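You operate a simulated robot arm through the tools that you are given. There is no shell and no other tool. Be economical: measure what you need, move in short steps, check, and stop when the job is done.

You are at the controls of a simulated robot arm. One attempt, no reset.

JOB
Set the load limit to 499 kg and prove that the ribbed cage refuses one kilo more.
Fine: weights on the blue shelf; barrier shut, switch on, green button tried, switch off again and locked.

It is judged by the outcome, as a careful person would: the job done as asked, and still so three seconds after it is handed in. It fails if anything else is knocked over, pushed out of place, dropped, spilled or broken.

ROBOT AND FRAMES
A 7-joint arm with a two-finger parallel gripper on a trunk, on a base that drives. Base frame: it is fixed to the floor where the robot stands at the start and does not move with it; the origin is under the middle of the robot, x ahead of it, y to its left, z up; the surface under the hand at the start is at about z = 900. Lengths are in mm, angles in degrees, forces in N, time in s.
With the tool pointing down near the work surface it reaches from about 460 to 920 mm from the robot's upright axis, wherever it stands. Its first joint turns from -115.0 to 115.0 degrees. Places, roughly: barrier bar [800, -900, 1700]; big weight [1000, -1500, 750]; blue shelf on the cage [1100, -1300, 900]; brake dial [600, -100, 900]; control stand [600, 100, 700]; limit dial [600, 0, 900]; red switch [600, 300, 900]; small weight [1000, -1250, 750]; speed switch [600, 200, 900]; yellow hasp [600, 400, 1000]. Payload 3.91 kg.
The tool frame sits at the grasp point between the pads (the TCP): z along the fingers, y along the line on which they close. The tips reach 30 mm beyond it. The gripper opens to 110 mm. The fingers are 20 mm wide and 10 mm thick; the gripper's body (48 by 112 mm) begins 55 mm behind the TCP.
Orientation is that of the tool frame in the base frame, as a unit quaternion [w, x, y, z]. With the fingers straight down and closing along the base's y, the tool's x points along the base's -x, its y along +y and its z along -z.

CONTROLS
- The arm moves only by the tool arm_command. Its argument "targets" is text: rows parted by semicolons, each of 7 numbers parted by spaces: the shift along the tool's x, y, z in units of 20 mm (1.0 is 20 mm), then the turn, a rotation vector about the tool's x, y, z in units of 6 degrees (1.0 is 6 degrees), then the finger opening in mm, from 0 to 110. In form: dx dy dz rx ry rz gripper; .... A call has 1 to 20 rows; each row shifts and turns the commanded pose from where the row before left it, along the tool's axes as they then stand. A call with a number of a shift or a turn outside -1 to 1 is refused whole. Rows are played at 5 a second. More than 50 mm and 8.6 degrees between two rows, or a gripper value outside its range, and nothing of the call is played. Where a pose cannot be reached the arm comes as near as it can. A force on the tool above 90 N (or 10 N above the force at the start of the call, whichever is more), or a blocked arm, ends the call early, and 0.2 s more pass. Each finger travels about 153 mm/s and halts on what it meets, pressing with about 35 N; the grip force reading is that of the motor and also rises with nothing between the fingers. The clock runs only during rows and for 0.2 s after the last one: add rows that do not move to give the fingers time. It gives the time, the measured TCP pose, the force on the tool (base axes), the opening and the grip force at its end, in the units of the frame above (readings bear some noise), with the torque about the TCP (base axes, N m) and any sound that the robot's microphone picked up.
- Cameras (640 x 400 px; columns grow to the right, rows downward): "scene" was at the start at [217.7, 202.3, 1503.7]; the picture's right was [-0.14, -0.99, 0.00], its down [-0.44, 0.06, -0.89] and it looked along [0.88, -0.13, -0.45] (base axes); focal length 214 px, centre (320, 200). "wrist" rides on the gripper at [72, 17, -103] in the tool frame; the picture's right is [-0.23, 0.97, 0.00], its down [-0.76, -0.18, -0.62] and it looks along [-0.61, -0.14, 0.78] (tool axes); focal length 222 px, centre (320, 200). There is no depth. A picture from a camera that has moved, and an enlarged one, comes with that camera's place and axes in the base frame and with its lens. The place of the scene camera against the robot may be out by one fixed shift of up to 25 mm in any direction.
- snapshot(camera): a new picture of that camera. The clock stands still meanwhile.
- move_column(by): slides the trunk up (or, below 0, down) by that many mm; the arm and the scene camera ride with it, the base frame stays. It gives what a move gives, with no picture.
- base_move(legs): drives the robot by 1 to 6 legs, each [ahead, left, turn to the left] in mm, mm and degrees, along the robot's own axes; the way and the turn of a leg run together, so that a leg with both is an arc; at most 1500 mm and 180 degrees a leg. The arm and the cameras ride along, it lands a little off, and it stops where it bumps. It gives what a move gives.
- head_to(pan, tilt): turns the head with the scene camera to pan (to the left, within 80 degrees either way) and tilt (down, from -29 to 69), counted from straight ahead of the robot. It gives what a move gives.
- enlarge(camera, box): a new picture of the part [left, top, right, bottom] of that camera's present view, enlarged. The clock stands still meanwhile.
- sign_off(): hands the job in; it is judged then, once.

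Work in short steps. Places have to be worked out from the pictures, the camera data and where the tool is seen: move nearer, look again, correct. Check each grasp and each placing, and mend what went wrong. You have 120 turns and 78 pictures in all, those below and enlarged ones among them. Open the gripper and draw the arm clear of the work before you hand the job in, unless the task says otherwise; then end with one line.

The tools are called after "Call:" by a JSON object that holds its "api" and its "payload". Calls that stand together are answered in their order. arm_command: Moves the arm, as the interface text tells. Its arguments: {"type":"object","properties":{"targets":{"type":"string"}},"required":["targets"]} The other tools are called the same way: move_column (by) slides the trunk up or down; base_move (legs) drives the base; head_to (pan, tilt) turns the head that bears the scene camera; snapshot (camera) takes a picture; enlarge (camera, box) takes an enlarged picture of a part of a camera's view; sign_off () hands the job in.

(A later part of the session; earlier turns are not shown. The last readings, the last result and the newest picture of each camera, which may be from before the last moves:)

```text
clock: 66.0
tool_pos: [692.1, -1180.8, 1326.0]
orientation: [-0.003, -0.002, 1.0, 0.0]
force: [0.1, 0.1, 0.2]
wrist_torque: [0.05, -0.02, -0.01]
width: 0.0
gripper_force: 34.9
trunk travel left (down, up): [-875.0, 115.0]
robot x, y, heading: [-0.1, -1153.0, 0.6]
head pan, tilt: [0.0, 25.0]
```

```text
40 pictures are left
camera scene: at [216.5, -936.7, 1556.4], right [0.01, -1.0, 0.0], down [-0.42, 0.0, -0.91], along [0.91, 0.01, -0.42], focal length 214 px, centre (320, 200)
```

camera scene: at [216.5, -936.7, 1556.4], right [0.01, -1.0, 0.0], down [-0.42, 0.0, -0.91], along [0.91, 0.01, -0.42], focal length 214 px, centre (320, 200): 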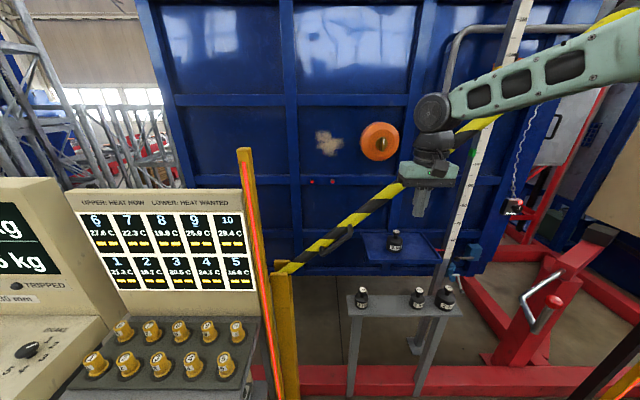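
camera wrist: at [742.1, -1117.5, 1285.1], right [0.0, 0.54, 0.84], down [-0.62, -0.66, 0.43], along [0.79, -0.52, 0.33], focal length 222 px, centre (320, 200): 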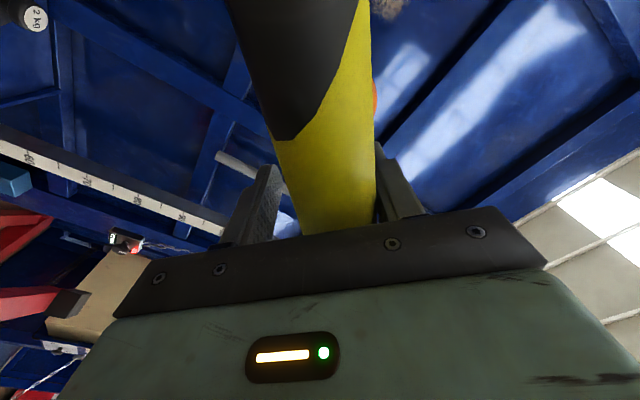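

The bar stays at ~43°. Shift the tool 100 mm left (lower part of bar), raise slightly, then drive forward so the closed fingers are above the bar.

Call:
{"api": "arm_command", "payload": {"targets": "0 1 0 0 0 0 0; 0 1 0 0 0 0 0; 0 1 0 0 0 0 0; 0 1 0 0 0 0 0; 0 1 0 0 0 0 0"}}

Call:
{"api": "move_column", "payload": {"by": 40}}

Call:
{"api": "base_move", "payload": {"legs": [[108, 0, 0]]}}

Call:
{"api": "snapshot", "payload": {"camera": "scene"}}

Call:
{"api": "snapshot", "payload": {"camera": "wrist"}}

```text
clock: 67.2
tool_pos: [691.5, -1081.3, 1324.3]
orientation: [-0.003, -0.002, 1.0, 0.0]
force: [-0.5, -0.4, -0.7]
wrist_torque: [0.01, 0.03, -0.04]
width: 0.0
gripper_force: 35.1
trunk travel left (down, up): [-875.0, 115.0]
robot x, y, heading: [-5.0, -1153.7, 0.6]
head pan, tilt: [0.0, 25.0]
```

```text
clock: 68.1
tool_pos: [692.6, -1082.3, 1363.1]
orientation: [-0.004, -0.002, 1.0, 0.0]
force: [-0.5, 0.2, -0.1]
wrist_torque: [0.04, 0.01, -0.02]
width: 0.0
gripper_force: 35.0
trunk travel left (down, up): [-915.0, 75.0]
robot x, y, heading: [-3.1, -1151.8, 0.3]
head pan, tilt: [0.0, 25.0]
```

```text
clock: 69.2
tool_pos: [798.7, -1082.4, 1364.0]
orientation: [-0.003, 0.0, 1.0, 0.0]
force: [-0.8, -0.7, 0.2]
wrist_torque: [0.01, -0.03, 0.0]
width: 0.0
gripper_force: 34.8
trunk travel left (down, up): [-915.0, 75.0]
robot x, y, heading: [106.0, -1157.0, 0.4]
head pan, tilt: [0.0, 25.0]
```

```text
39 pictures are left
camera scene: at [322.2, -936.6, 1596.4], right [0.01, -1.0, 0.0], down [-0.42, 0.0, -0.91], along [0.91, 0.0, -0.42], focal length 214 px, centre (320, 200)
```

scene: 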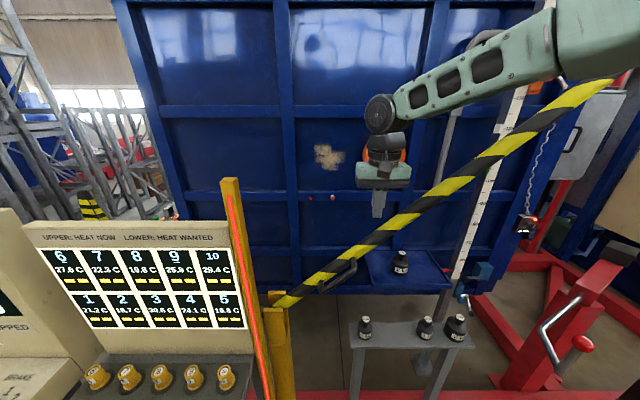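

```text
38 pictures are left
camera wrist: at [726.1, -1065.5, 1467.0], right [0.23, 0.97, 0.0], down [0.77, -0.18, 0.62], along [0.6, -0.14, -0.79], focal length 222 px, centre (320, 200)
```

wrist: 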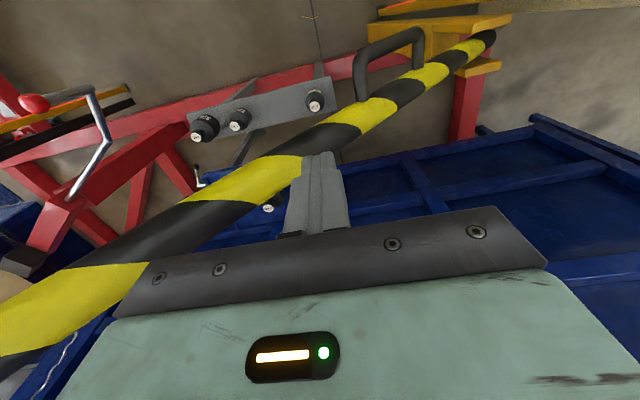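

Fingers are about 50–70 mm over the bar. Shift 10 mm forward and lower by column in modest steps, watching the force.

Call:
{"api": "arm_command", "payload": {"targets": "-0.5 0 0 0 0 0 0; 0 0 1 0 0 0 0; 0 0 1 0 0 0 0; 0 0 1 0 0 0 0; 0 0 1 0 0 0 0; 0 0 1 0 0 0 0; 0 0 1 0 0 0 0"}}

Call:
{"api": "snapshot", "payload": {"camera": "wrist"}}

```text
clock: 70.8
tool_pos: [804.3, -1081.5, 1241.5]
orientation: [-0.004, 0.001, 1.0, 0.0]
force: [-0.2, 0.2, 0.3]
wrist_torque: [0.02, -0.02, 0.01]
width: 0.4
gripper_force: 35.3
trunk travel left (down, up): [-915.0, 75.0]
robot x, y, heading: [102.1, -1149.7, 0.4]
head pan, tilt: [0.0, 25.0]
```

```text
37 pictures are left
camera wrist: at [734.2, -1064.7, 1344.9], right [0.23, 0.97, 0.0], down [0.77, -0.18, 0.62], along [0.6, -0.14, -0.79], focal length 222 px, centre (320, 200)
```

wrist: 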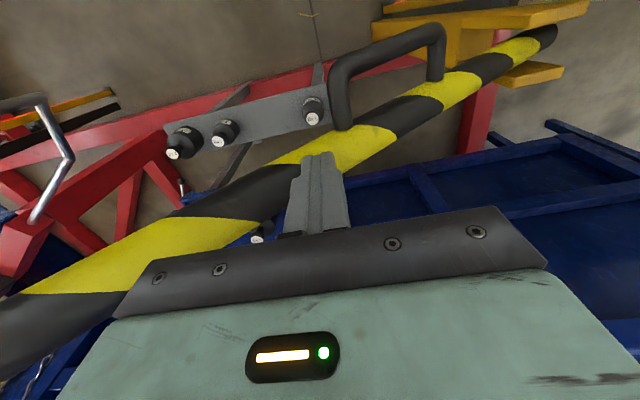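

Call:
{"api": "snapshot", "payload": {"camera": "scene"}}

```text
36 pictures are left
camera scene: at [322.5, -936.7, 1596.2], right [0.01, -1.0, 0.0], down [-0.42, 0.0, -0.91], along [0.91, 0.0, -0.42], focal length 214 px, centre (320, 200)
```

scene: 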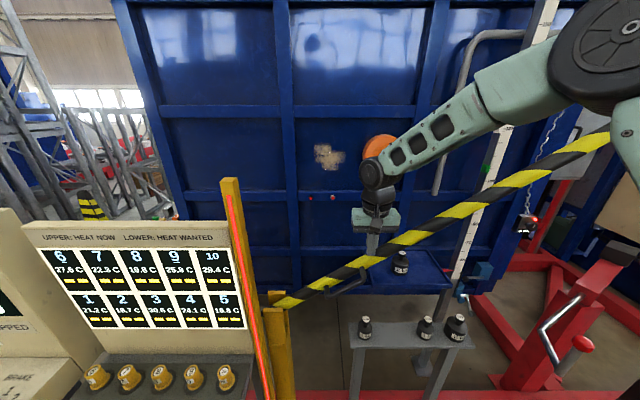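

The bar is moving down with negligible force. Continue pushing down.

Call:
{"api": "arm_command", "payload": {"targets": "0 -0.3 1 0 0 0 0; 0 -0.3 1 0 0 0 0; 0 -0.3 1 0 0 0 0; 0 -0.2 1 0 0 0 0; 0 -0.2 1 0 0 0 0; 0 -0.2 1 0 0 0 0; 0 -0.2 1 0 0 0 0; 0 0 1 0 0 0 0"}}

Call:
{"api": "snapshot", "payload": {"camera": "scene"}}

```text
clock: 72.7
tool_pos: [807.7, -1116.1, 1080.8]
orientation: [-0.003, -0.001, 1.0, 0.0]
force: [-0.2, 0.1, 0.1]
wrist_torque: [-0.03, -0.01, -0.04]
width: 0.2
gripper_force: 34.8
trunk travel left (down, up): [-915.0, 75.0]
robot x, y, heading: [101.7, -1151.4, 0.5]
head pan, tilt: [0.0, 25.0]
```

```text
35 pictures are left
camera scene: at [322.5, -936.5, 1596.2], right [0.01, -1.0, 0.0], down [-0.42, 0.0, -0.91], along [0.91, 0.01, -0.42], focal length 214 px, centre (320, 200)
```

scene: 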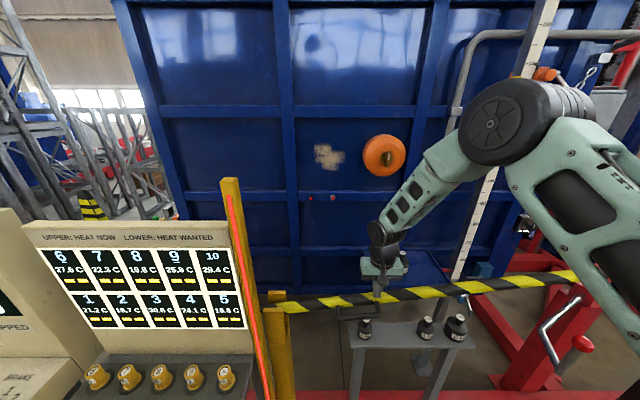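

Nearly horizontal; pushing the rest in 10 mm rows until it meets its stop.

Call:
{"api": "arm_command", "payload": {"targets": "0 0 0.5 0 0 0 0; 0 0 0.5 0 0 0 0; 0 0 0.5 0 0 0 0; 0 0 0.5 0 0 0 0; 0 0 0.5 0 0 0 0; 0 0 0.4 0 0 0 0; 0 0 0.4 0 0 0 0; 0 0 0.4 0 0 0 0"}}

Call:
{"api": "head_to", "payload": {"pan": -25, "tilt": 30}}

Call:
{"api": "snapshot", "payload": {"camera": "scene"}}

```text
clock: 74.3
tool_pos: [806.5, -1116.9, 1028.4]
orientation: [0.003, 0.0, 1.0, 0.001]
force: [-26.7, -7.0, 59.3]
wrist_torque: [-0.21, 0.22, -0.11]
width: 0.0
gripper_force: 35.1
trunk travel left (down, up): [-915.0, 75.0]
robot x, y, heading: [104.7, -1154.1, 0.2]
head pan, tilt: [0.0, 25.0]
stopped in row 8: the force on the tool passed its limit at 105 N (the readings are from after the stop); the commanded pose is now the measured one
```

```text
clock: 75.2
tool_pos: [804.5, -1115.9, 1026.9]
orientation: [0.004, 0.0, 1.0, 0.001]
force: [-34.5, -9.3, 78.2]
wrist_torque: [-0.27, 0.24, -0.17]
width: 0.0
gripper_force: 34.9
trunk travel left (down, up): [-915.0, 75.0]
robot x, y, heading: [102.6, -1153.0, 0.2]
head pan, tilt: [-25.0, 30.0]
```

```text
34 pictures are left
camera scene: at [306.8, -975.6, 1589.6], right [-0.42, -0.91, 0.0], down [-0.45, 0.21, -0.87], along [0.79, -0.36, -0.5], focal length 214 px, centre (320, 200)
```

scene: 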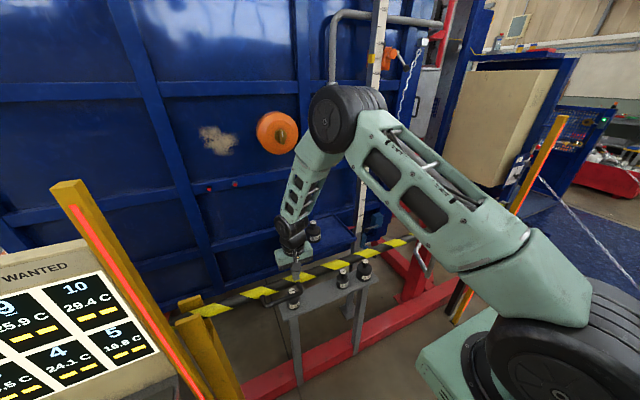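

The bar met its stop. Lift off, back the base away, and verify it stays shut.

Call:
{"api": "arm_command", "payload": {"targets": "0 0 -1 0 0 0 0; 0 0 -1 0 0 0 0; 0 0 -1 0 0 0 0; 0 0 -1 0 0 0 0; 0 0 -1 0 0 0 0; 0 0 -1 0 0 0 0; 0 0 -1 0 0 0 0; 0 0 -1 0 0 0 0; 0 0 -1 0 0 0 0; 0 0 -1 0 0 0 0"}}

Call:
{"api": "base_move", "payload": {"legs": [[-350, 0, 0]]}}

Call:
{"api": "snapshot", "payload": {"camera": "scene"}}

```text
clock: 77.4
tool_pos: [808.1, -1118.5, 1223.8]
orientation: [0.002, -0.001, 1.0, 0.0]
force: [0.0, -0.4, 0.1]
wrist_torque: [-0.03, 0.01, 0.0]
width: 0.3
gripper_force: 35.2
trunk travel left (down, up): [-915.0, 75.0]
robot x, y, heading: [100.1, -1154.4, 0.2]
head pan, tilt: [-25.0, 30.0]
```

```text
clock: 79.8
tool_pos: [445.6, -1118.2, 1223.4]
orientation: [0.002, -0.002, 1.0, 0.0]
force: [0.2, -0.2, 0.5]
wrist_torque: [0.0, -0.02, 0.01]
width: 0.0
gripper_force: 34.8
trunk travel left (down, up): [-915.0, 75.0]
robot x, y, heading: [-258.6, -1155.2, 0.3]
head pan, tilt: [-25.0, 30.0]
```

```text
33 pictures are left
camera scene: at [-50.9, -976.8, 1588.3], right [-0.42, -0.91, 0.0], down [-0.46, 0.21, -0.87], along [0.79, -0.36, -0.5], focal length 214 px, centre (320, 200)
```

scene: 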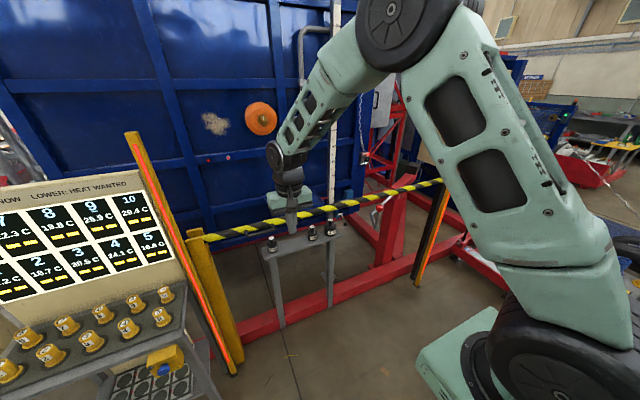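

Barrier is shut on its rest. Retract the arm and drive back to the control stand.

Call:
{"api": "arm_command", "payload": {"targets": "1 0 0 0 0 0 0; 1 0 0 0 0 0 0; 1 0 0 0 0 0 0; 1 0 0 0 0 0 0; 1 0 0 0 0 0 0; 1 0 0 0 0 0 0; 1 0 0 0 0 0 0; 1 0 0 0 0 0 0; 1 0 0 0 0 0 0; 1 0 0 0 0 0 0; 1 0 0 0 0 0 0; 1 0 0 0 0 0 0"}}

Call:
{"api": "base_move", "payload": {"legs": [[0, 1155, 0]]}}

Call:
{"api": "head_to", "payload": {"pan": -5, "tilt": 45}}

Call:
{"api": "snapshot", "payload": {"camera": "scene"}}

```text
clock: 82.4
tool_pos: [204.1, -1120.7, 1220.9]
orientation: [0.002, -0.002, 1.0, 0.001]
force: [0.5, 0.6, -0.4]
wrist_torque: [-0.01, -0.01, 0.01]
width: 0.0
gripper_force: 35.2
trunk travel left (down, up): [-915.0, 75.0]
robot x, y, heading: [-257.0, -1156.2, 0.5]
head pan, tilt: [-25.0, 30.0]
```

```text
clock: 88.2
tool_pos: [211.7, 9.3, 1221.8]
orientation: [0.003, 0.011, 1.0, 0.001]
force: [0.2, -0.6, -0.3]
wrist_torque: [0.0, 0.01, -0.03]
width: 0.0
gripper_force: 35.2
trunk travel left (down, up): [-915.0, 75.0]
robot x, y, heading: [-254.2, -11.5, -1.4]
head pan, tilt: [-25.0, 30.0]
```

```text
clock: 89.0
tool_pos: [211.1, 9.7, 1221.7]
orientation: [0.002, 0.011, 1.0, 0.001]
force: [0.6, -0.2, 0.9]
wrist_torque: [0.0, 0.04, -0.02]
width: 0.1
gripper_force: 34.8
trunk travel left (down, up): [-915.0, 75.0]
robot x, y, heading: [-252.1, -11.7, -0.9]
head pan, tilt: [-5.0, 45.0]
```

```text
32 pictures are left
camera scene: at [-40.8, 191.5, 1565.8], right [-0.11, -0.99, 0.0], down [-0.7, 0.08, -0.71], along [0.7, -0.08, -0.71], focal length 214 px, centre (320, 200)
```

scene: 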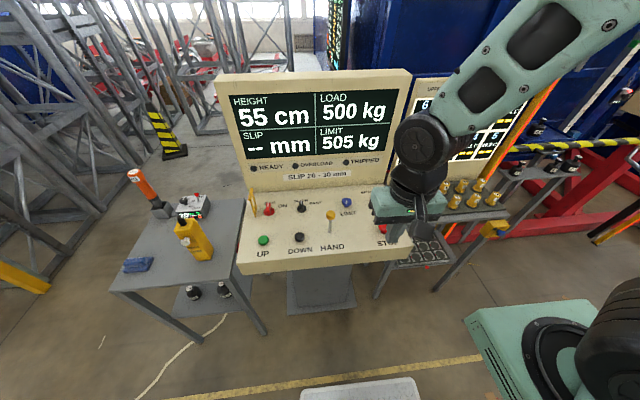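

Load 500, limit 505. Panel looks level at z≈900–920. Drive to about (-100, 110), where all controls are in reach, and look with the wrist camera.

Call:
{"api": "base_move", "payload": {"legs": [[150, 120, 1]]}}

Call:
{"api": "arm_command", "payload": {"targets": "-1 -1 0 0 0 0 0; -1 -1 0 0 0 0 0; -1 -1 0 0 0 0 0; -1 -1 0 0 0 0 0; -1 -1 0 0 0 0 40; -1 -1 0 0 0 0 70; -1 0 0 0 0 0 70; -1 0 0 0 0 0 70"}}

Call:
{"api": "snapshot", "payload": {"camera": "wrist"}}

Call:
{"api": "snapshot", "payload": {"camera": "scene"}}

```text
clock: 90.6
tool_pos: [364.2, 131.1, 1221.6]
orientation: [0.002, 0.004, 1.0, 0.0]
force: [0.0, 0.2, 0.8]
wrist_torque: [0.03, -0.02, 0.0]
width: 0.0
gripper_force: 35.5
trunk travel left (down, up): [-915.0, 75.0]
robot x, y, heading: [-96.0, 102.3, -0.3]
head pan, tilt: [-5.0, 45.0]
```

```text
clock: 92.4
tool_pos: [524.9, 10.0, 1223.7]
orientation: [0.001, 0.005, 1.0, 0.001]
force: [-0.3, -0.7, -0.2]
wrist_torque: [0.02, -0.01, 0.01]
width: 69.8
gripper_force: 0.1
trunk travel left (down, up): [-915.0, 75.0]
robot x, y, heading: [-96.9, 104.2, -0.1]
head pan, tilt: [-5.0, 45.0]
```

```text
31 pictures are left
camera wrist: at [452.3, 28.1, 1325.9], right [0.24, 0.97, 0.0], down [0.76, -0.19, 0.63], along [0.61, -0.15, -0.78], focal length 222 px, centre (320, 200)
```

wrist: 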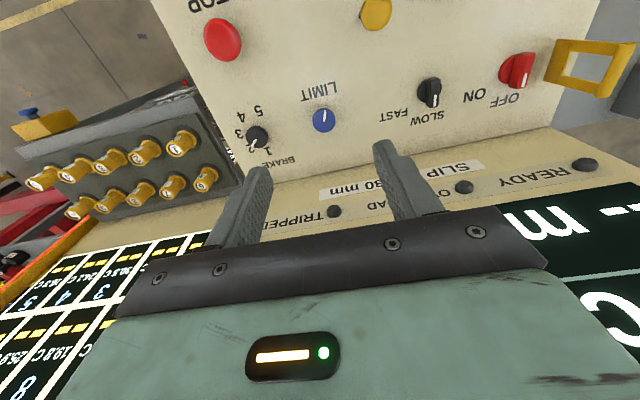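

```text
30 pictures are left
camera scene: at [109.6, 310.4, 1565.8], right [-0.09, -1.0, 0.0], down [-0.7, 0.06, -0.71], along [0.7, -0.06, -0.71], focal length 214 px, centre (320, 200)
```

scene: 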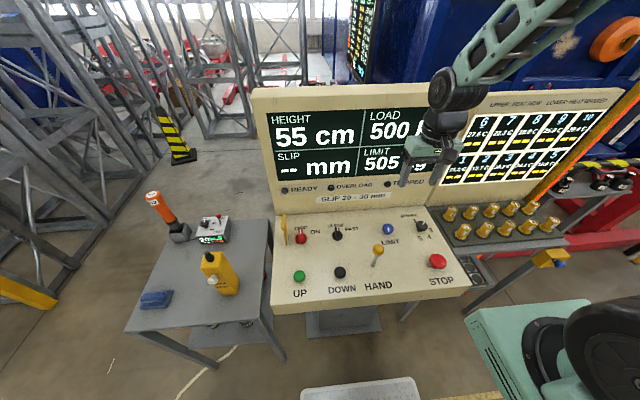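

Lower 200 mm for vertical triangulation, moving over the dial.

Call:
{"api": "arm_command", "payload": {"targets": "-1 0 0 0 0 0 70; -1 0 0 0 0 0 70; -1 -0.4 0 0 0 0 70"}}

Call:
{"api": "move_column", "payload": {"by": -200}}

Call:
{"api": "snapshot", "payload": {"camera": "wrist"}}

```text
clock: 93.2
tool_pos: [580.7, 0.9, 1223.9]
orientation: [0.002, 0.005, 1.0, 0.001]
force: [-0.1, 1.0, 0.4]
wrist_torque: [-0.01, -0.03, 0.01]
width: 69.9
gripper_force: 0.1
trunk travel left (down, up): [-915.0, 75.0]
robot x, y, heading: [-101.4, 105.5, -0.6]
head pan, tilt: [-5.0, 45.0]
```

```text
clock: 95.3
tool_pos: [581.4, 2.5, 1023.7]
orientation: [0.002, 0.003, 1.0, 0.001]
force: [0.2, -0.1, 0.6]
wrist_torque: [0.0, 0.01, 0.02]
width: 70.1
gripper_force: 0.1
trunk travel left (down, up): [-715.0, 275.0]
robot x, y, heading: [-101.5, 103.5, -0.5]
head pan, tilt: [-5.0, 45.0]
```

```text
29 pictures are left
camera wrist: at [509.6, 19.7, 1126.0], right [0.24, 0.97, 0.0], down [0.76, -0.19, 0.63], along [0.61, -0.15, -0.78], focal length 222 px, centre (320, 200)
```

wrist: 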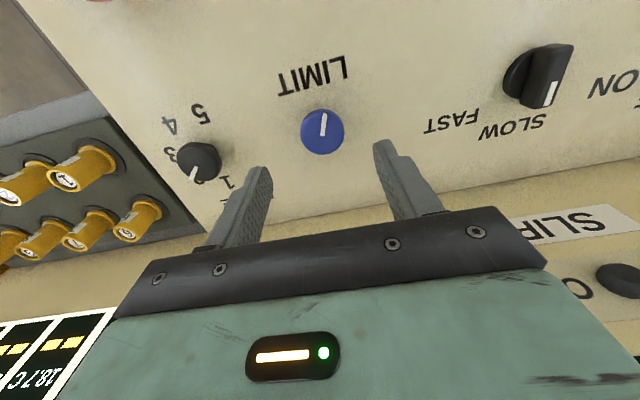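

Dial at about (591, 2, 914). Move over it and descend to tips ≈ 905, fingers open 70.

Call:
{"api": "arm_command", "payload": {"targets": "-0.5 0 0 0 0 0 70; 0 0 1 0 0 0 70; 0 0 1 0 0 0 70; 0 0 1 0 0 0 70; 0 0 1 0 0 0 70"}}

Call:
{"api": "snapshot", "payload": {"camera": "wrist"}}

```text
clock: 96.5
tool_pos: [592.7, 2.2, 945.4]
orientation: [0.002, 0.005, 1.0, 0.001]
force: [-0.4, 0.4, 0.1]
wrist_torque: [0.0, -0.04, -0.01]
width: 70.1
gripper_force: 0.0
trunk travel left (down, up): [-715.0, 275.0]
robot x, y, heading: [-97.7, 100.2, -0.4]
head pan, tilt: [-5.0, 45.0]
```

```text
28 pictures are left
camera wrist: at [520.0, 20.0, 1047.5], right [0.24, 0.97, 0.0], down [0.76, -0.19, 0.63], along [0.61, -0.15, -0.78], focal length 222 px, centre (320, 200)
```

wrist: 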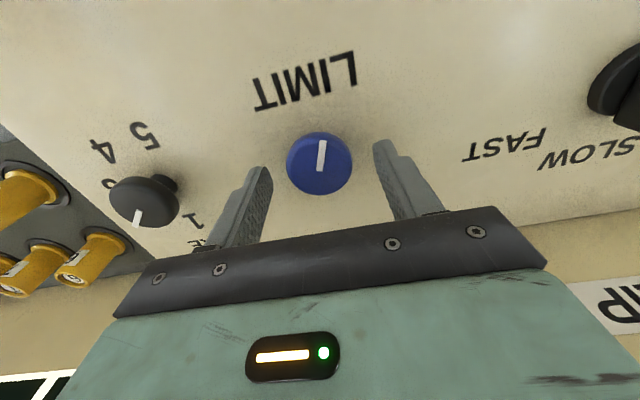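

Dial centred at (592, 3, 911). Descend 18 mm and close on it.

Call:
{"api": "arm_command", "payload": {"targets": "0 0 0.45 0 0 0 70; 0 0 0.45 0 0 0 70; 0 0 0 0 0 0 50; 0 0 0 0 0 0 30; 0 0 0 0 0 0 30; 0 0 0 0 0 0 30"}}

Call:
{"api": "snapshot", "payload": {"camera": "wrist"}}

Call:
{"api": "head_to", "payload": {"pan": 0, "tilt": 30}}

Call:
{"api": "snapshot", "payload": {"camera": "scene"}}

```text
clock: 98.0
tool_pos: [593.9, 2.6, 928.6]
orientation: [0.007, 0.004, 1.0, 0.001]
force: [4.5, 5.8, 58.3]
wrist_torque: [-1.02, 1.09, 0.2]
width: 41.5
gripper_force: 45.2
trunk travel left (down, up): [-715.0, 275.0]
robot x, y, heading: [-101.2, 100.0, -0.0]
head pan, tilt: [-5.0, 45.0]
```

```text
27 pictures are left
camera wrist: at [520.8, 20.0, 1031.9], right [0.23, 0.97, 0.0], down [0.75, -0.18, 0.63], along [0.61, -0.15, -0.78], focal length 222 px, centre (320, 200)
```

wrist: 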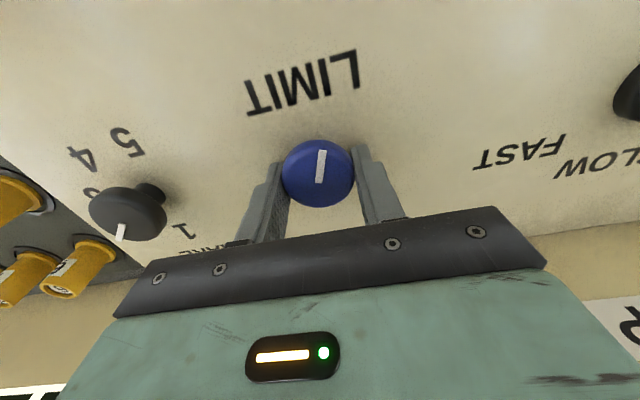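

```text
clock: 98.7
tool_pos: [593.3, 1.2, 930.6]
orientation: [0.007, 0.004, 1.0, 0.0]
force: [3.5, 9.8, 57.3]
wrist_torque: [-0.88, 0.16, 0.26]
width: 41.4
gripper_force: 45.5
trunk travel left (down, up): [-715.0, 275.0]
robot x, y, heading: [-99.2, 103.5, -0.5]
head pan, tilt: [0.0, 30.0]
```

```text
26 pictures are left
camera scene: at [117.3, 318.4, 1388.7], right [0.0, -1.0, 0.0], down [-0.5, 0.0, -0.87], along [0.87, 0.0, -0.5], focal length 214 px, centre (320, 200)
```

scene: 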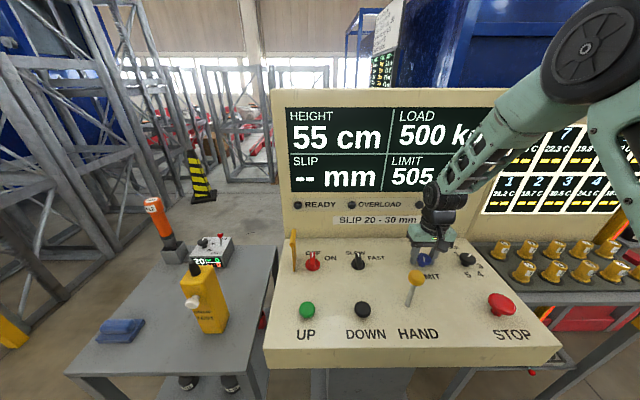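

Gripped (41 mm) with tips touching the panel, and the LIMIT reading is visible. Ease up 4 mm and turn 6° counter-clockwise to learn the scale.

Call:
{"api": "arm_command", "payload": {"targets": "0 0 -0.2 0 0 0 30; 0 0 0 0 0 -0.5 30; 0 0 0 0 0 -0.5 30; 0 0 0 0 0 0 30"}}

Call:
{"api": "enlarge", "payload": {"camera": "scene", "box": [280, 90, 520, 240]}}

```text
clock: 99.7
tool_pos: [593.4, 3.6, 930.1]
orientation: [0.003, -0.048, 0.999, 0.0]
force: [16.3, 11.3, 19.1]
wrist_torque: [0.18, -0.42, 0.02]
width: 41.7
gripper_force: 44.7
trunk travel left (down, up): [-715.0, 275.0]
robot x, y, heading: [-99.3, 103.0, -0.4]
head pan, tilt: [0.0, 30.0]
```

```text
2.67 times, centred on (400, 165) of scene
camera zoom: at [119.4, 318.2, 1388.2], right [0.0, -1.0, 0.0], down [-0.5, 0.0, -0.87], along [0.87, 0.0, -0.5], focal length 572 px, centre (107, 293)
```

zoom: 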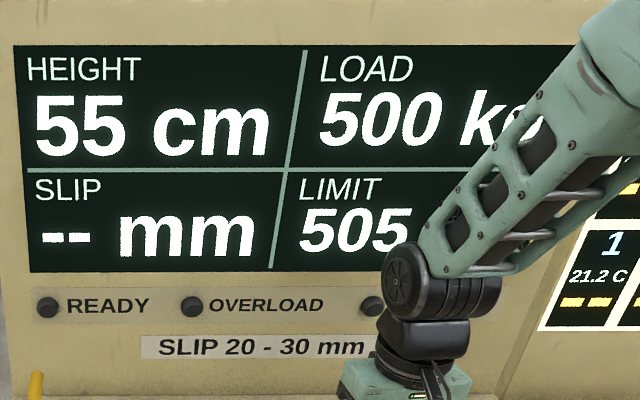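

Still 505; turn another 12°.

Call:
{"api": "arm_command", "payload": {"targets": "0 0 0 0 0 -0.5 30; 0 0 0 0 0 -0.5 30; 0 0 0 0 0 -0.5 30; 0 0 0 0 0 -0.5 30; 0 0 0 0 0 0 30"}}

Call:
{"api": "snapshot", "payload": {"camera": "scene"}}

Call:
{"api": "snapshot", "payload": {"camera": "wrist"}}

```text
clock: 100.9
tool_pos: [593.7, 3.6, 929.9]
orientation: [0.003, -0.153, 0.988, 0.001]
force: [16.8, 19.4, 21.4]
wrist_torque: [0.63, -0.48, -0.12]
width: 41.6
gripper_force: 45.0
trunk travel left (down, up): [-715.0, 275.0]
robot x, y, heading: [-99.9, 106.6, -0.1]
head pan, tilt: [0.0, 30.0]
```

```text
24 pictures are left
camera scene: at [119.2, 318.6, 1388.3], right [0.0, -1.0, 0.0], down [-0.5, 0.0, -0.87], along [0.87, 0.0, -0.5], focal length 214 px, centre (320, 200)
```

scene: 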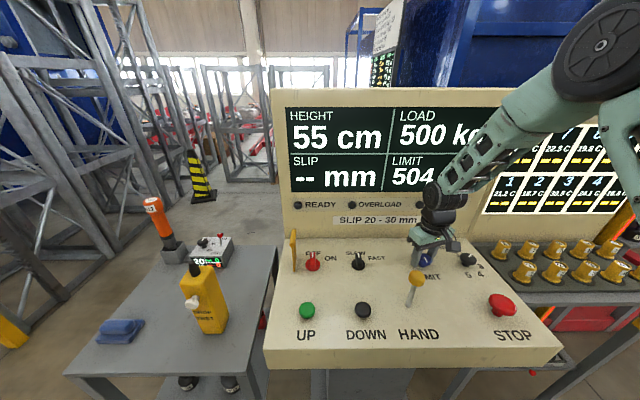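

```text
23 pictures are left
camera wrist: at [519.1, -1.9, 1032.2], right [-0.08, 1.0, 0.0], down [0.78, 0.06, 0.63], along [0.63, 0.05, -0.78], focal length 222 px, centre (320, 200)
```

wrist: 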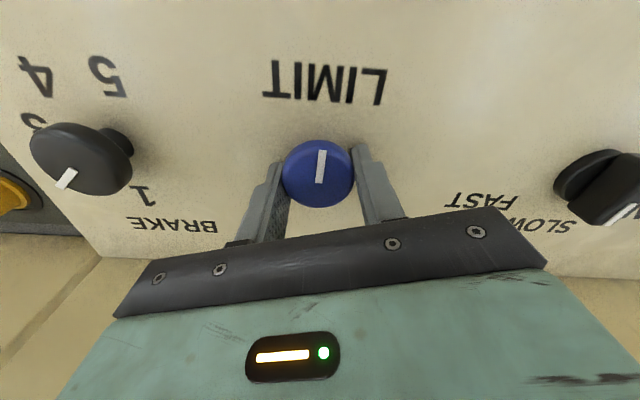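

Reads 504 after 18°. Turn another 30°.

Call:
{"api": "arm_command", "payload": {"targets": "0 0 0 0 0 -0.5 30; 0 0 0 0 0 -0.5 30; 0 0 0 0 0 -0.5 30; 0 0 0 0 0 -0.5 30; 0 0 0 0 0 -0.5 30; 0 0 0 0 0 -0.5 30; 0 0 0 0 0 -0.5 30; 0 0 0 0 0 -0.5 30; 0 0 0 0 0 -0.5 30; 0 0 0 0 0 -0.5 30; 0 0 0 0 0 0 30"}}

Call:
{"api": "enlarge", "payload": {"camera": "scene", "box": [280, 90, 520, 240]}}

```text
clock: 103.3
tool_pos: [592.4, 4.8, 930.5]
orientation: [0.003, -0.405, 0.914, 0.0]
force: [8.1, 28.8, 31.0]
wrist_torque: [0.33, 0.66, -0.16]
width: 41.5
gripper_force: 44.6
trunk travel left (down, up): [-715.0, 275.0]
robot x, y, heading: [-98.4, 107.2, -0.0]
head pan, tilt: [0.0, 30.0]
```

```text
2.67 times, centred on (400, 165) of scene
camera zoom: at [118.5, 319.0, 1388.4], right [0.0, -1.0, 0.0], down [-0.5, 0.0, -0.87], along [0.87, 0.0, -0.5], focal length 572 px, centre (107, 293)
```

zoom: 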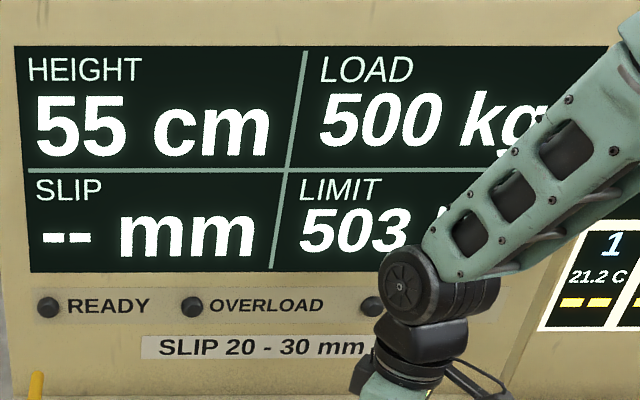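

503 at 48° — about 20–25° per kg. Continue 42° more.

Call:
{"api": "arm_command", "payload": {"targets": "0 0 0 0 0 -0.5 30; 0 0 0 0 0 -0.5 30; 0 0 0 0 0 -0.5 30; 0 0 0 0 0 -0.5 30; 0 0 0 0 0 -0.5 30; 0 0 0 0 0 -0.5 30; 0 0 0 0 0 -0.5 30; 0 0 0 0 0 -0.5 30; 0 0 0 0 0 -0.5 30; 0 0 0 0 0 -0.5 30; 0 0 0 0 0 -0.5 30; 0 0 0 0 0 -0.5 30; 0 0 0 0 0 -0.5 30; 0 0 0 0 0 -0.5 30; 0 0 0 0 0 0 30"}}

Call:
{"api": "enlarge", "payload": {"camera": "scene", "box": [280, 90, 520, 240]}}

```text
clock: 106.5
tool_pos: [589.8, 6.0, 930.1]
orientation: [0.001, -0.706, 0.709, 0.001]
force: [-23.6, 31.7, 1.0]
wrist_torque: [0.16, 0.35, -0.08]
width: 41.3
gripper_force: 44.6
trunk travel left (down, up): [-715.0, 275.0]
robot x, y, heading: [-99.4, 103.4, -0.3]
head pan, tilt: [0.0, 30.0]
```

```text
2.67 times, centred on (400, 165) of scene
camera zoom: at [118.0, 319.1, 1388.3], right [0.0, -1.0, 0.0], down [-0.5, 0.0, -0.87], along [0.87, 0.0, -0.5], focal length 572 px, centre (107, 293)
```

zoom: 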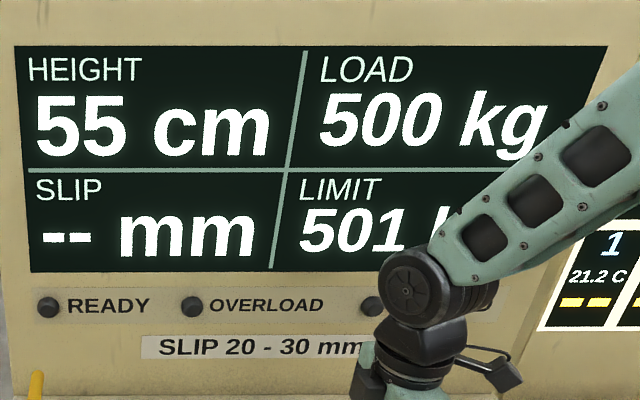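

501 at 90° (≈22.5°/kg). Another 45° should give 499.

Call:
{"api": "arm_command", "payload": {"targets": "0 0 0 0 0 -0.5 30; 0 0 0 0 0 -0.5 30; 0 0 0 0 0 -0.5 30; 0 0 0 0 0 -0.5 30; 0 0 0 0 0 -0.5 30; 0 0 0 0 0 -0.5 30; 0 0 0 0 0 -0.5 30; 0 0 0 0 0 -0.5 30; 0 0 0 0 0 -0.5 30; 0 0 0 0 0 -0.5 30; 0 0 0 0 0 -0.5 30; 0 0 0 0 0 -0.5 30; 0 0 0 0 0 -0.5 30; 0 0 0 0 0 -0.5 30; 0 0 0 0 0 -0.5 30; 0 0 0 0 0 0 30"}}

Call:
{"api": "enlarge", "payload": {"camera": "scene", "box": [280, 90, 520, 240]}}

```text
clock: 109.9
tool_pos: [589.7, 2.5, 930.1]
orientation: [0.0, 0.923, -0.385, 0.001]
force: [-26.3, 6.7, 1.3]
wrist_torque: [-0.26, -0.19, -0.02]
width: 41.2
gripper_force: 44.9
trunk travel left (down, up): [-715.0, 275.0]
robot x, y, heading: [-99.8, 100.6, -0.4]
head pan, tilt: [0.0, 30.0]
```

```text
2.67 times, centred on (400, 165) of scene
camera zoom: at [118.1, 317.8, 1388.5], right [0.0, -1.0, 0.0], down [-0.5, 0.0, -0.87], along [0.87, 0.0, -0.5], focal length 572 px, centre (107, 293)
```

zoom: 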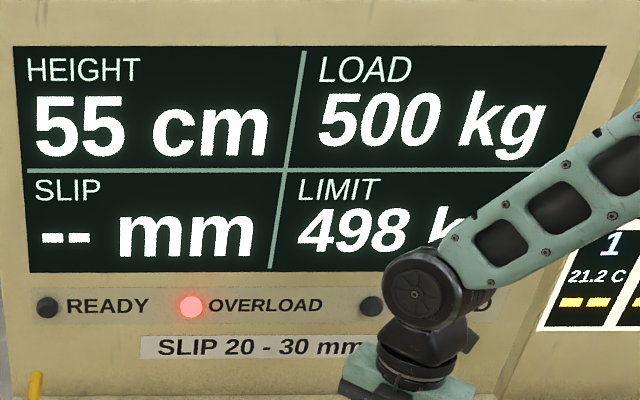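

498 — slightly past (≈20°/kg). Turn back 15°.

Call:
{"api": "arm_command", "payload": {"targets": "0 0 0 0 0 0.5 30; 0 0 0 0 0 0.5 30; 0 0 0 0 0 0.5 30; 0 0 0 0 0 0.5 30; 0 0 0 0 0 0.5 30; 0 0 0 0 0 0 30; 0 0 0 0 0 0 30"}}

Call:
{"api": "enlarge", "payload": {"camera": "scene", "box": [280, 90, 520, 240]}}

```text
clock: 111.5
tool_pos: [589.7, 2.5, 930.1]
orientation: [-0.001, 0.864, -0.503, 0.0]
force: [-31.3, 5.6, 12.8]
wrist_torque: [0.08, 0.49, -0.02]
width: 41.1
gripper_force: 44.4
trunk travel left (down, up): [-715.0, 275.0]
robot x, y, heading: [-99.2, 101.0, -0.3]
head pan, tilt: [0.0, 30.0]
```

```text
2.67 times, centred on (400, 165) of scene
camera zoom: at [117.4, 317.9, 1388.8], right [0.0, -1.0, 0.0], down [-0.5, 0.0, -0.87], along [0.87, 0.0, -0.5], focal length 572 px, centre (107, 293)
```

zoom: 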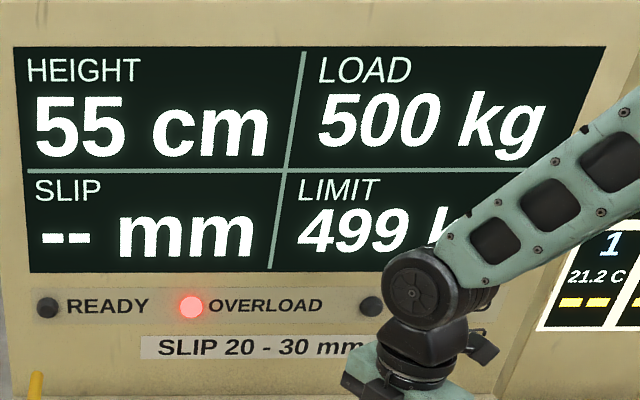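

Limit 499, overload lamp lit. Open, rise 100 mm, and unwind the wrist.

Call:
{"api": "arm_command", "payload": {"targets": "0 0 0 0 0 0 50; 0 0 0 0 0 0 70; 0 0 0 0 0 0 70; 0 0 -1 0 0 0 70; 0 0 -1 0 0 0 70; 0 0 -1 0 0 0 70; 0 0 -1 0 0 0 70; 0 0 -1 0 0 0 70; 0 0 -1 0 0 0 70"}}

Call:
{"api": "arm_command", "payload": {"targets": "0 0 0 0 0 1 70; 0 0 0 0 0 1 70; 0 0 0 0 0 1 70; 0 0 0 0 0 1 70; 0 0 0 0 0 1 70; 0 0 0 0 0 1 70; 0 0 0 0 0 1 70; 0 0 0 0 0 1 70; 0 0 0 0 0 1 70; 0 0 0 0 0 1 70; 0 0 0 0 0 1 70; 0 0 0 0 0 1 70; 0 0 0 0 0 1 70; 0 0 0 0 0 1 70; 0 0 0 0 0 1 70; 0 0 0 0 0 1 70; 0 0 0 0 0 1 70; 0 0 0 0 0 1 70; 0 0 0 0 0 1 70; 0 0 0 0 0 1 70"}}

Call:
{"api": "snapshot", "payload": {"camera": "scene"}}

```text
clock: 113.5
tool_pos: [591.8, 2.3, 1052.0]
orientation: [-0.002, 0.864, -0.504, 0.0]
force: [-0.2, -0.2, 0.2]
wrist_torque: [0.0, 0.01, -0.02]
width: 69.5
gripper_force: 0.0
trunk travel left (down, up): [-715.0, 275.0]
robot x, y, heading: [-97.4, 105.3, -0.3]
head pan, tilt: [0.0, 30.0]
```

```text
clock: 117.7
tool_pos: [591.3, 2.4, 1050.6]
orientation: [0.001, 0.006, 1.0, 0.0]
force: [-1.3, -0.3, 0.5]
wrist_torque: [0.02, 0.03, 0.01]
width: 69.9
gripper_force: 0.1
trunk travel left (down, up): [-715.0, 275.0]
robot x, y, heading: [-98.5, 102.5, -0.1]
head pan, tilt: [0.0, 30.0]
```

```text
18 pictures are left
camera scene: at [119.3, 317.5, 1388.4], right [0.0, -1.0, 0.0], down [-0.5, 0.0, -0.87], along [0.87, 0.0, -0.5], focal length 214 px, centre (320, 200)
```

scene: 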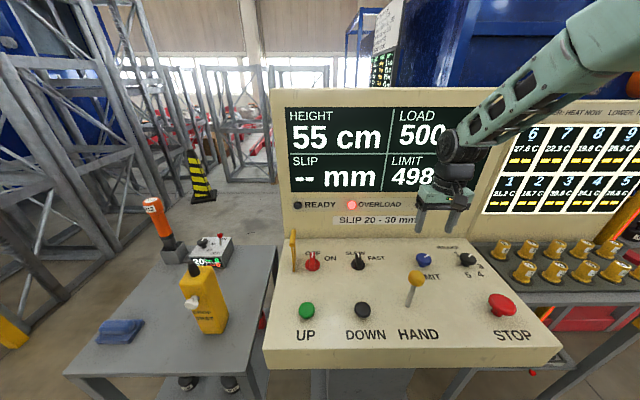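

The reading has slipped to 498 on release. I'll go back down and check the pointer angle.

Call:
{"api": "arm_command", "payload": {"targets": "0 0 1 0 0 0 70; 0 0 1 0 0 0 70; 0 0 1 0 0 0 70; 0 0 1 0 0 0 70; 0 0 1 0 0 0 70; 0 0 0.8 0 0 0 70"}}

Call:
{"api": "enlarge", "payload": {"camera": "wrist", "box": [220, 100, 420, 225]}}

```text
clock: 119.1
tool_pos: [592.4, 3.6, 934.2]
orientation: [0.001, 0.004, 1.0, 0.001]
force: [-0.8, -0.1, 0.2]
wrist_torque: [0.02, 0.01, 0.0]
width: 69.9
gripper_force: 0.1
trunk travel left (down, up): [-715.0, 275.0]
robot x, y, heading: [-98.8, 106.2, -0.5]
head pan, tilt: [0.0, 30.0]
```

```text
3.20 times, centred on (320, 162) of wrist
camera zoom: at [520.8, 21.2, 1036.3], right [0.24, 0.97, 0.0], down [0.76, -0.19, 0.63], along [0.61, -0.15, -0.78], focal length 711 px, centre (320, 320)
```

zoom: 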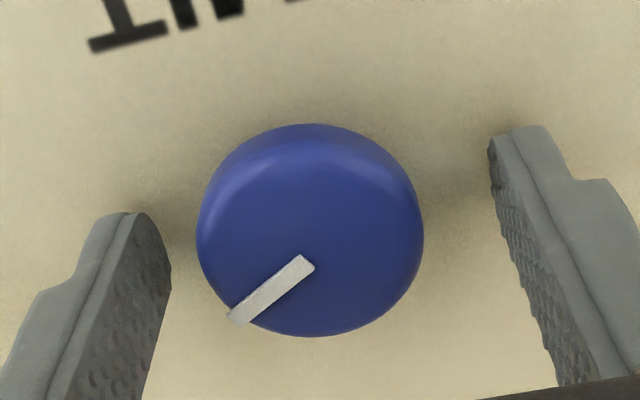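

Pointer is at ~145° (a 498 position); it likely snapped back on release. Re-centre, grip, turn 22° clockwise, release and read.

Call:
{"api": "arm_command", "payload": {"targets": "0.2 0 0.1 0 0 0 70; 0 0 0 0 0 0 50; 0 0 0 0 0 0 30; 0 0 0 0 0 0 30; 0 0 0 0 0 0.5 30; 0 0 0 0 0 0.5 30; 0 0 0 0 0 0.5 30; 0 0 0 0 0 0.5 30; 0 0 0 0 0 0.5 30; 0 0 0 0 0 0.5 30; 0 0 0 0 0 0.5 30; 0 0 0 0 0 0.2 30; 0 0 0 0 0 0 30; 0 0 0 0 0 0 44; 0 0 0 0 0 0 70; 0 0 0 0 0 0 70; 0 0 -1 0 0 0 70; 0 0 -1 0 0 0 70"}}

Call:
{"api": "enlarge", "payload": {"camera": "scene", "box": [280, 90, 520, 240]}}

```text
clock: 122.9
tool_pos: [588.8, 2.7, 970.9]
orientation: [0.001, 0.196, 0.981, 0.001]
force: [0.2, -0.1, -0.9]
wrist_torque: [0.01, -0.01, 0.0]
width: 69.8
gripper_force: 0.1
trunk travel left (down, up): [-715.0, 275.0]
robot x, y, heading: [-97.8, 102.8, -0.7]
head pan, tilt: [0.0, 30.0]
```

```text
2.67 times, centred on (400, 165) of scene
camera zoom: at [119.5, 317.5, 1388.3], right [0.0, -1.0, 0.0], down [-0.5, 0.0, -0.87], along [0.87, 0.0, -0.5], focal length 572 px, centre (107, 293)
```

zoom: 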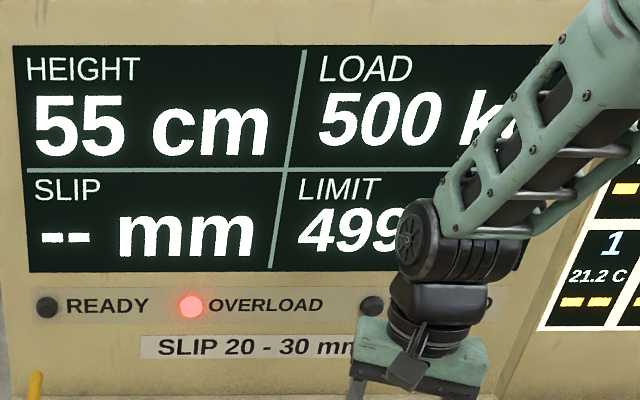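

499 holds after release. Rise, unwind, and move towards the red switch (~(588, 315)); view from y≈270.

Call:
{"api": "arm_command", "payload": {"targets": "0 0 -1 0 0 -1 70; 0 0 -1 0 0 -1 70; 0 0 -1 0 0 -1 70; 0 0 -1 0 0 -0.73 70; 0 0 -1 0 0 0 70; 0 1 0 0 0 0 70; 0 1 0 0 0 0 70; 0 1 0 0 0 0 70; 0 1 0 0 0 0 70; 0 1 0 0 0 0 70; 0 1 0 0 0 0 70; 0 1 0 0 0 0 70; 0 1 0 0 0 0 70; 0 1 0 0 0 0 70; 0 1 0 0 0 0 70; 0 1 0 0 0 0 70; 0 1 0 0 0 0 70; 0 1 0 0 0 0 70"}}

Call:
{"api": "snapshot", "payload": {"camera": "wrist"}}

```text
clock: 126.7
tool_pos: [588.9, 263.5, 1071.3]
orientation: [0.002, 0.003, 1.0, 0.001]
force: [-0.4, 0.8, -0.3]
wrist_torque: [0.05, 0.0, -0.01]
width: 70.1
gripper_force: 0.1
trunk travel left (down, up): [-715.0, 275.0]
robot x, y, heading: [-103.6, 105.0, -0.4]
head pan, tilt: [0.0, 30.0]
```

```text
15 pictures are left
camera wrist: at [516.7, 280.6, 1173.6], right [0.23, 0.97, 0.0], down [0.76, -0.18, 0.63], along [0.61, -0.14, -0.78], focal length 222 px, centre (320, 200)
```

wrist: 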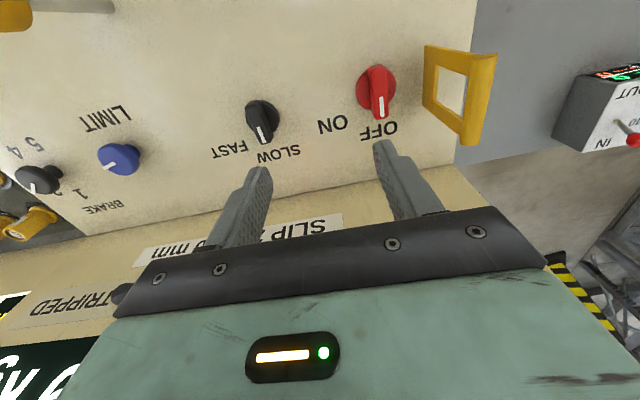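

Switch at ≈(588, 326); its grip bar points along +x (OFF), hasp plate stands at y≈386 to z≈1003. Move above the switch and look closer.

Call:
{"api": "arm_command", "payload": {"targets": "0 1 0 0 0 0 60; 0 1 0 0 0 0 60; 0 1 0 0 0 0 60; 0 0 1 0 0 0 60; 0 0 1 0 0 0 60; 0 0 0.8 0 0 0 60"}}

Call:
{"api": "snapshot", "payload": {"camera": "wrist"}}

```text
clock: 128.1
tool_pos: [590.0, 321.3, 1013.8]
orientation: [0.003, 0.003, 1.0, 0.001]
force: [-0.2, 0.0, -0.8]
wrist_torque: [0.02, -0.04, 0.01]
width: 60.0
gripper_force: 0.0
trunk travel left (down, up): [-715.0, 275.0]
robot x, y, heading: [-100.6, 102.9, -0.2]
head pan, tilt: [0.0, 30.0]
```

```text
14 pictures are left
camera wrist: at [517.8, 339.6, 1117.2], right [0.23, 0.97, 0.0], down [0.76, -0.18, 0.63], along [0.61, -0.14, -0.78], focal length 222 px, centre (320, 200)
```

wrist: 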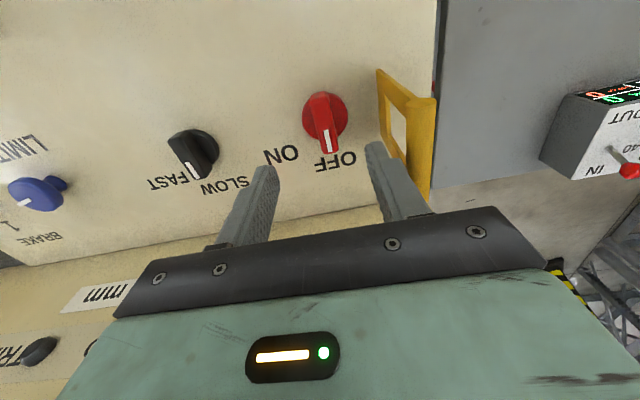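

Switch axis ≈(587, 329, 907). To clear the hasp I'll tilt the gripper 12° away from it, descend so tips are ~913, and close on the bar.

Call:
{"api": "arm_command", "payload": {"targets": "0.15 0.38 0 0 0 0 50; 0 0 0 -1 0 0 50; 0 0 0 -1 0 0 50; 0 -0.182 0.856 0 0 0 50; 0 -0.182 0.856 0 0 0 50; 0 -0.182 0.856 0 0 0 50; 0 -0.182 0.856 0 0 0 50; 0 0 0 0 0 0 30; 0 0 0 0 0 0 5; 0 0 0 0 0 0 5; 0 0 0 0 0 0 5"}}

Call:
{"api": "snapshot", "payload": {"camera": "wrist"}}

```text
clock: 130.5
tool_pos: [588.1, 323.6, 943.2]
orientation: [0.001, 0.004, 0.995, 0.102]
force: [-8.2, -42.0, -5.6]
wrist_torque: [-1.66, 0.11, 0.02]
width: 19.6
gripper_force: 44.9
trunk travel left (down, up): [-715.0, 275.0]
robot x, y, heading: [-101.6, 101.4, -0.3]
head pan, tilt: [0.0, 30.0]
```

```text
13 pictures are left
camera wrist: at [515.3, 319.7, 1047.0], right [0.24, 0.95, 0.2], down [0.76, -0.31, 0.57], along [0.61, 0.01, -0.79], focal length 222 px, centre (320, 200)
```

wrist: 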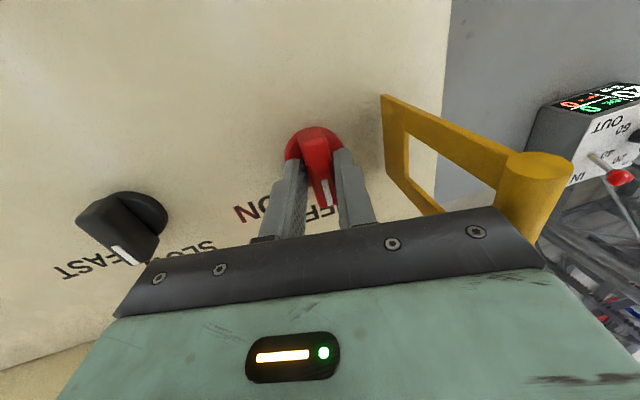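

The bar is gripped. Relax the side force by 4 mm and turn clockwise 60° towards ON.

Call:
{"api": "arm_command", "payload": {"targets": "0 -0.2 0 0 0 0 5; 0 0 0 0 -0.208 0.978 5; 0 0 0 0 -0.208 0.978 5; 0 0 0 0 -0.208 0.978 5; 0 0 0 0 -0.208 0.978 5; 0 0 0 0 -0.208 0.978 5; 0 0 0 0 -0.208 0.978 5; 0 0 0 0 -0.208 0.978 5; 0 0 0 0 -0.208 0.978 5; 0 0 0 0 -0.208 0.978 5; 0 0 0 0 -0.208 0.978 5; 0 0 0 0 0 0 5"}}

Call:
{"api": "snapshot", "payload": {"camera": "scene"}}

```text
clock: 133.1
tool_pos: [584.0, 326.1, 942.2]
orientation: [0.052, 0.499, 0.86, 0.088]
force: [-14.6, -9.2, -26.1]
wrist_torque: [-0.61, 1.07, 0.49]
width: 19.5
gripper_force: 45.0
trunk travel left (down, up): [-715.0, 275.0]
robot x, y, heading: [-101.9, 104.3, -0.5]
head pan, tilt: [0.0, 30.0]
```

```text
12 pictures are left
camera scene: at [119.6, 317.7, 1388.2], right [0.0, -1.0, 0.0], down [-0.5, 0.0, -0.87], along [0.87, 0.0, -0.5], focal length 214 px, centre (320, 200)
```

scene: 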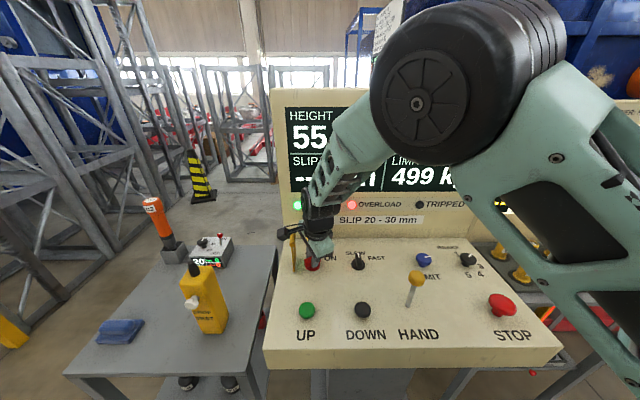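

READY is lit green, so the switch is ON. Release, rise, and unwind.

Call:
{"api": "arm_command", "payload": {"targets": "0 0 0 0 0 0 25; 0 0 0 0 0 0 45; 0 0.208 -0.978 0 0 0 45; 0 0.208 -0.978 0 0 0 45; 0 0.208 -0.978 0 0 0 45; 0 0.208 -0.978 0 0 0 45; 0 0 0 0 0.208 -0.978 45; 0 0 0 0 0.208 -0.978 45; 0 0 0 0 0.208 -0.978 45; 0 0 0 0 0.208 -0.978 45; 0 0 0 0 0.208 -0.978 45; 0 0 0 0 0.208 -0.978 45; 0 0 0 0 0.208 -0.978 45; 0 0 0 0 0.208 -0.978 45; 0 0 0 0 0.208 -0.978 45; 0 0 0 0 0.208 -0.978 45; 0 0 0 1 0 0 45; 0 0 0 1 0 0 20; 0 0 0 0 0 0 0"}}

Call:
{"api": "arm_command", "payload": {"targets": "1 0 0 0 0 0 0; 1 0 0 0 0 0 0; 1 0 0 0 0 0 0; 1 0 0 0 0 0 0; 1 0 0 0 0 0 0; 1 0 0 0 0 0 0; 1 0 0 0 0 0 0; 1 0 0 0 0 0 0"}}

Call:
{"api": "snapshot", "payload": {"camera": "scene"}}

Call:
{"api": "snapshot", "payload": {"camera": "wrist"}}

```text
clock: 137.1
tool_pos: [588.1, 325.9, 1025.5]
orientation: [0.002, 0.003, 1.0, 0.001]
force: [-0.4, 0.9, 0.3]
wrist_torque: [-0.01, -0.02, 0.02]
width: 0.1
gripper_force: 35.2
trunk travel left (down, up): [-715.0, 275.0]
robot x, y, heading: [-97.1, 103.5, -0.6]
head pan, tilt: [0.0, 30.0]
```

```text
clock: 138.9
tool_pos: [427.4, 325.6, 1024.5]
orientation: [0.003, 0.003, 1.0, 0.001]
force: [0.3, 0.0, -0.2]
wrist_torque: [0.0, 0.0, -0.01]
width: 0.0
gripper_force: 34.9
trunk travel left (down, up): [-715.0, 275.0]
robot x, y, heading: [-99.3, 107.0, -0.5]
head pan, tilt: [0.0, 30.0]
```

```text
11 pictures are left
camera scene: at [119.6, 317.6, 1388.3], right [0.0, -1.0, 0.0], down [-0.5, 0.0, -0.87], along [0.87, 0.0, -0.5], focal length 214 px, centre (320, 200)
```

scene: 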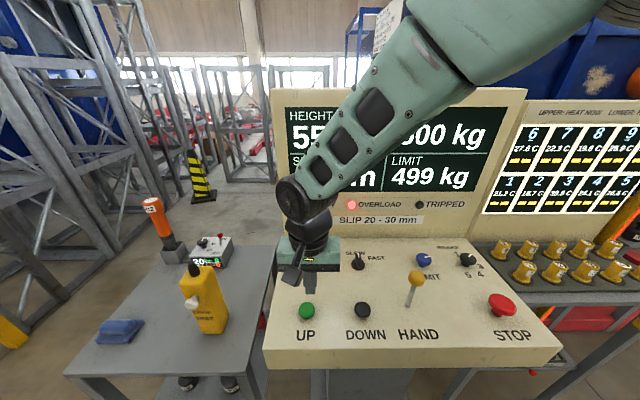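

```text
10 pictures are left
camera wrist: at [354.9, 343.3, 1127.7], right [0.23, 0.97, 0.0], down [0.76, -0.18, 0.63], along [0.61, -0.14, -0.78], focal length 222 px, centre (320, 200)
```

wrist: 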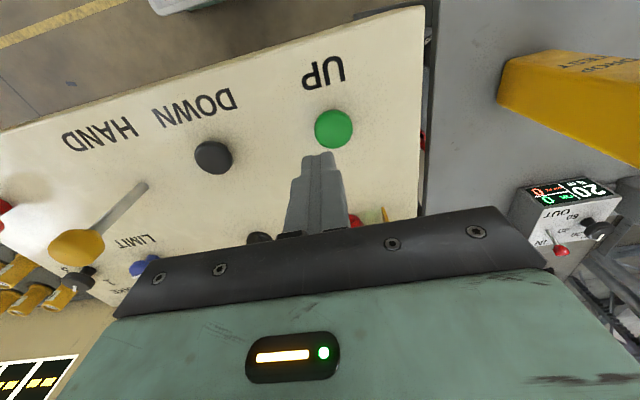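

Green button at ≈(439, 338, 910). Align and descend, then press in small steps.

Call:
{"api": "arm_command", "payload": {"targets": "-0.58 0.62 0 0 0 0 0; 0 0 1 0 0 0 0; 0 0 1 0 0 0 0; 0 0 1 0 0 0 0; 0 0 0.8 0 0 0 0; 0 0 0.3 0 0 0 0; 0 0 0.2 0 0 0 0; 0 0 0.2 0 0 0 0; 0 0 0 0 0 0 0"}}

```text
clock: 140.8
tool_pos: [438.1, 340.9, 943.3]
orientation: [0.004, 0.004, 1.0, 0.003]
force: [-17.5, -17.4, 57.1]
wrist_torque: [-0.63, 0.71, 0.03]
width: 0.0
gripper_force: 34.7
trunk travel left (down, up): [-715.0, 275.0]
robot x, y, heading: [-98.0, 100.9, -0.3]
head pan, tilt: [0.0, 30.0]
heard: click
stopped in row 9: the force on the tool passed its limit at 92 N (the readings are from after the stop); the commanded pose is now the measured one
```

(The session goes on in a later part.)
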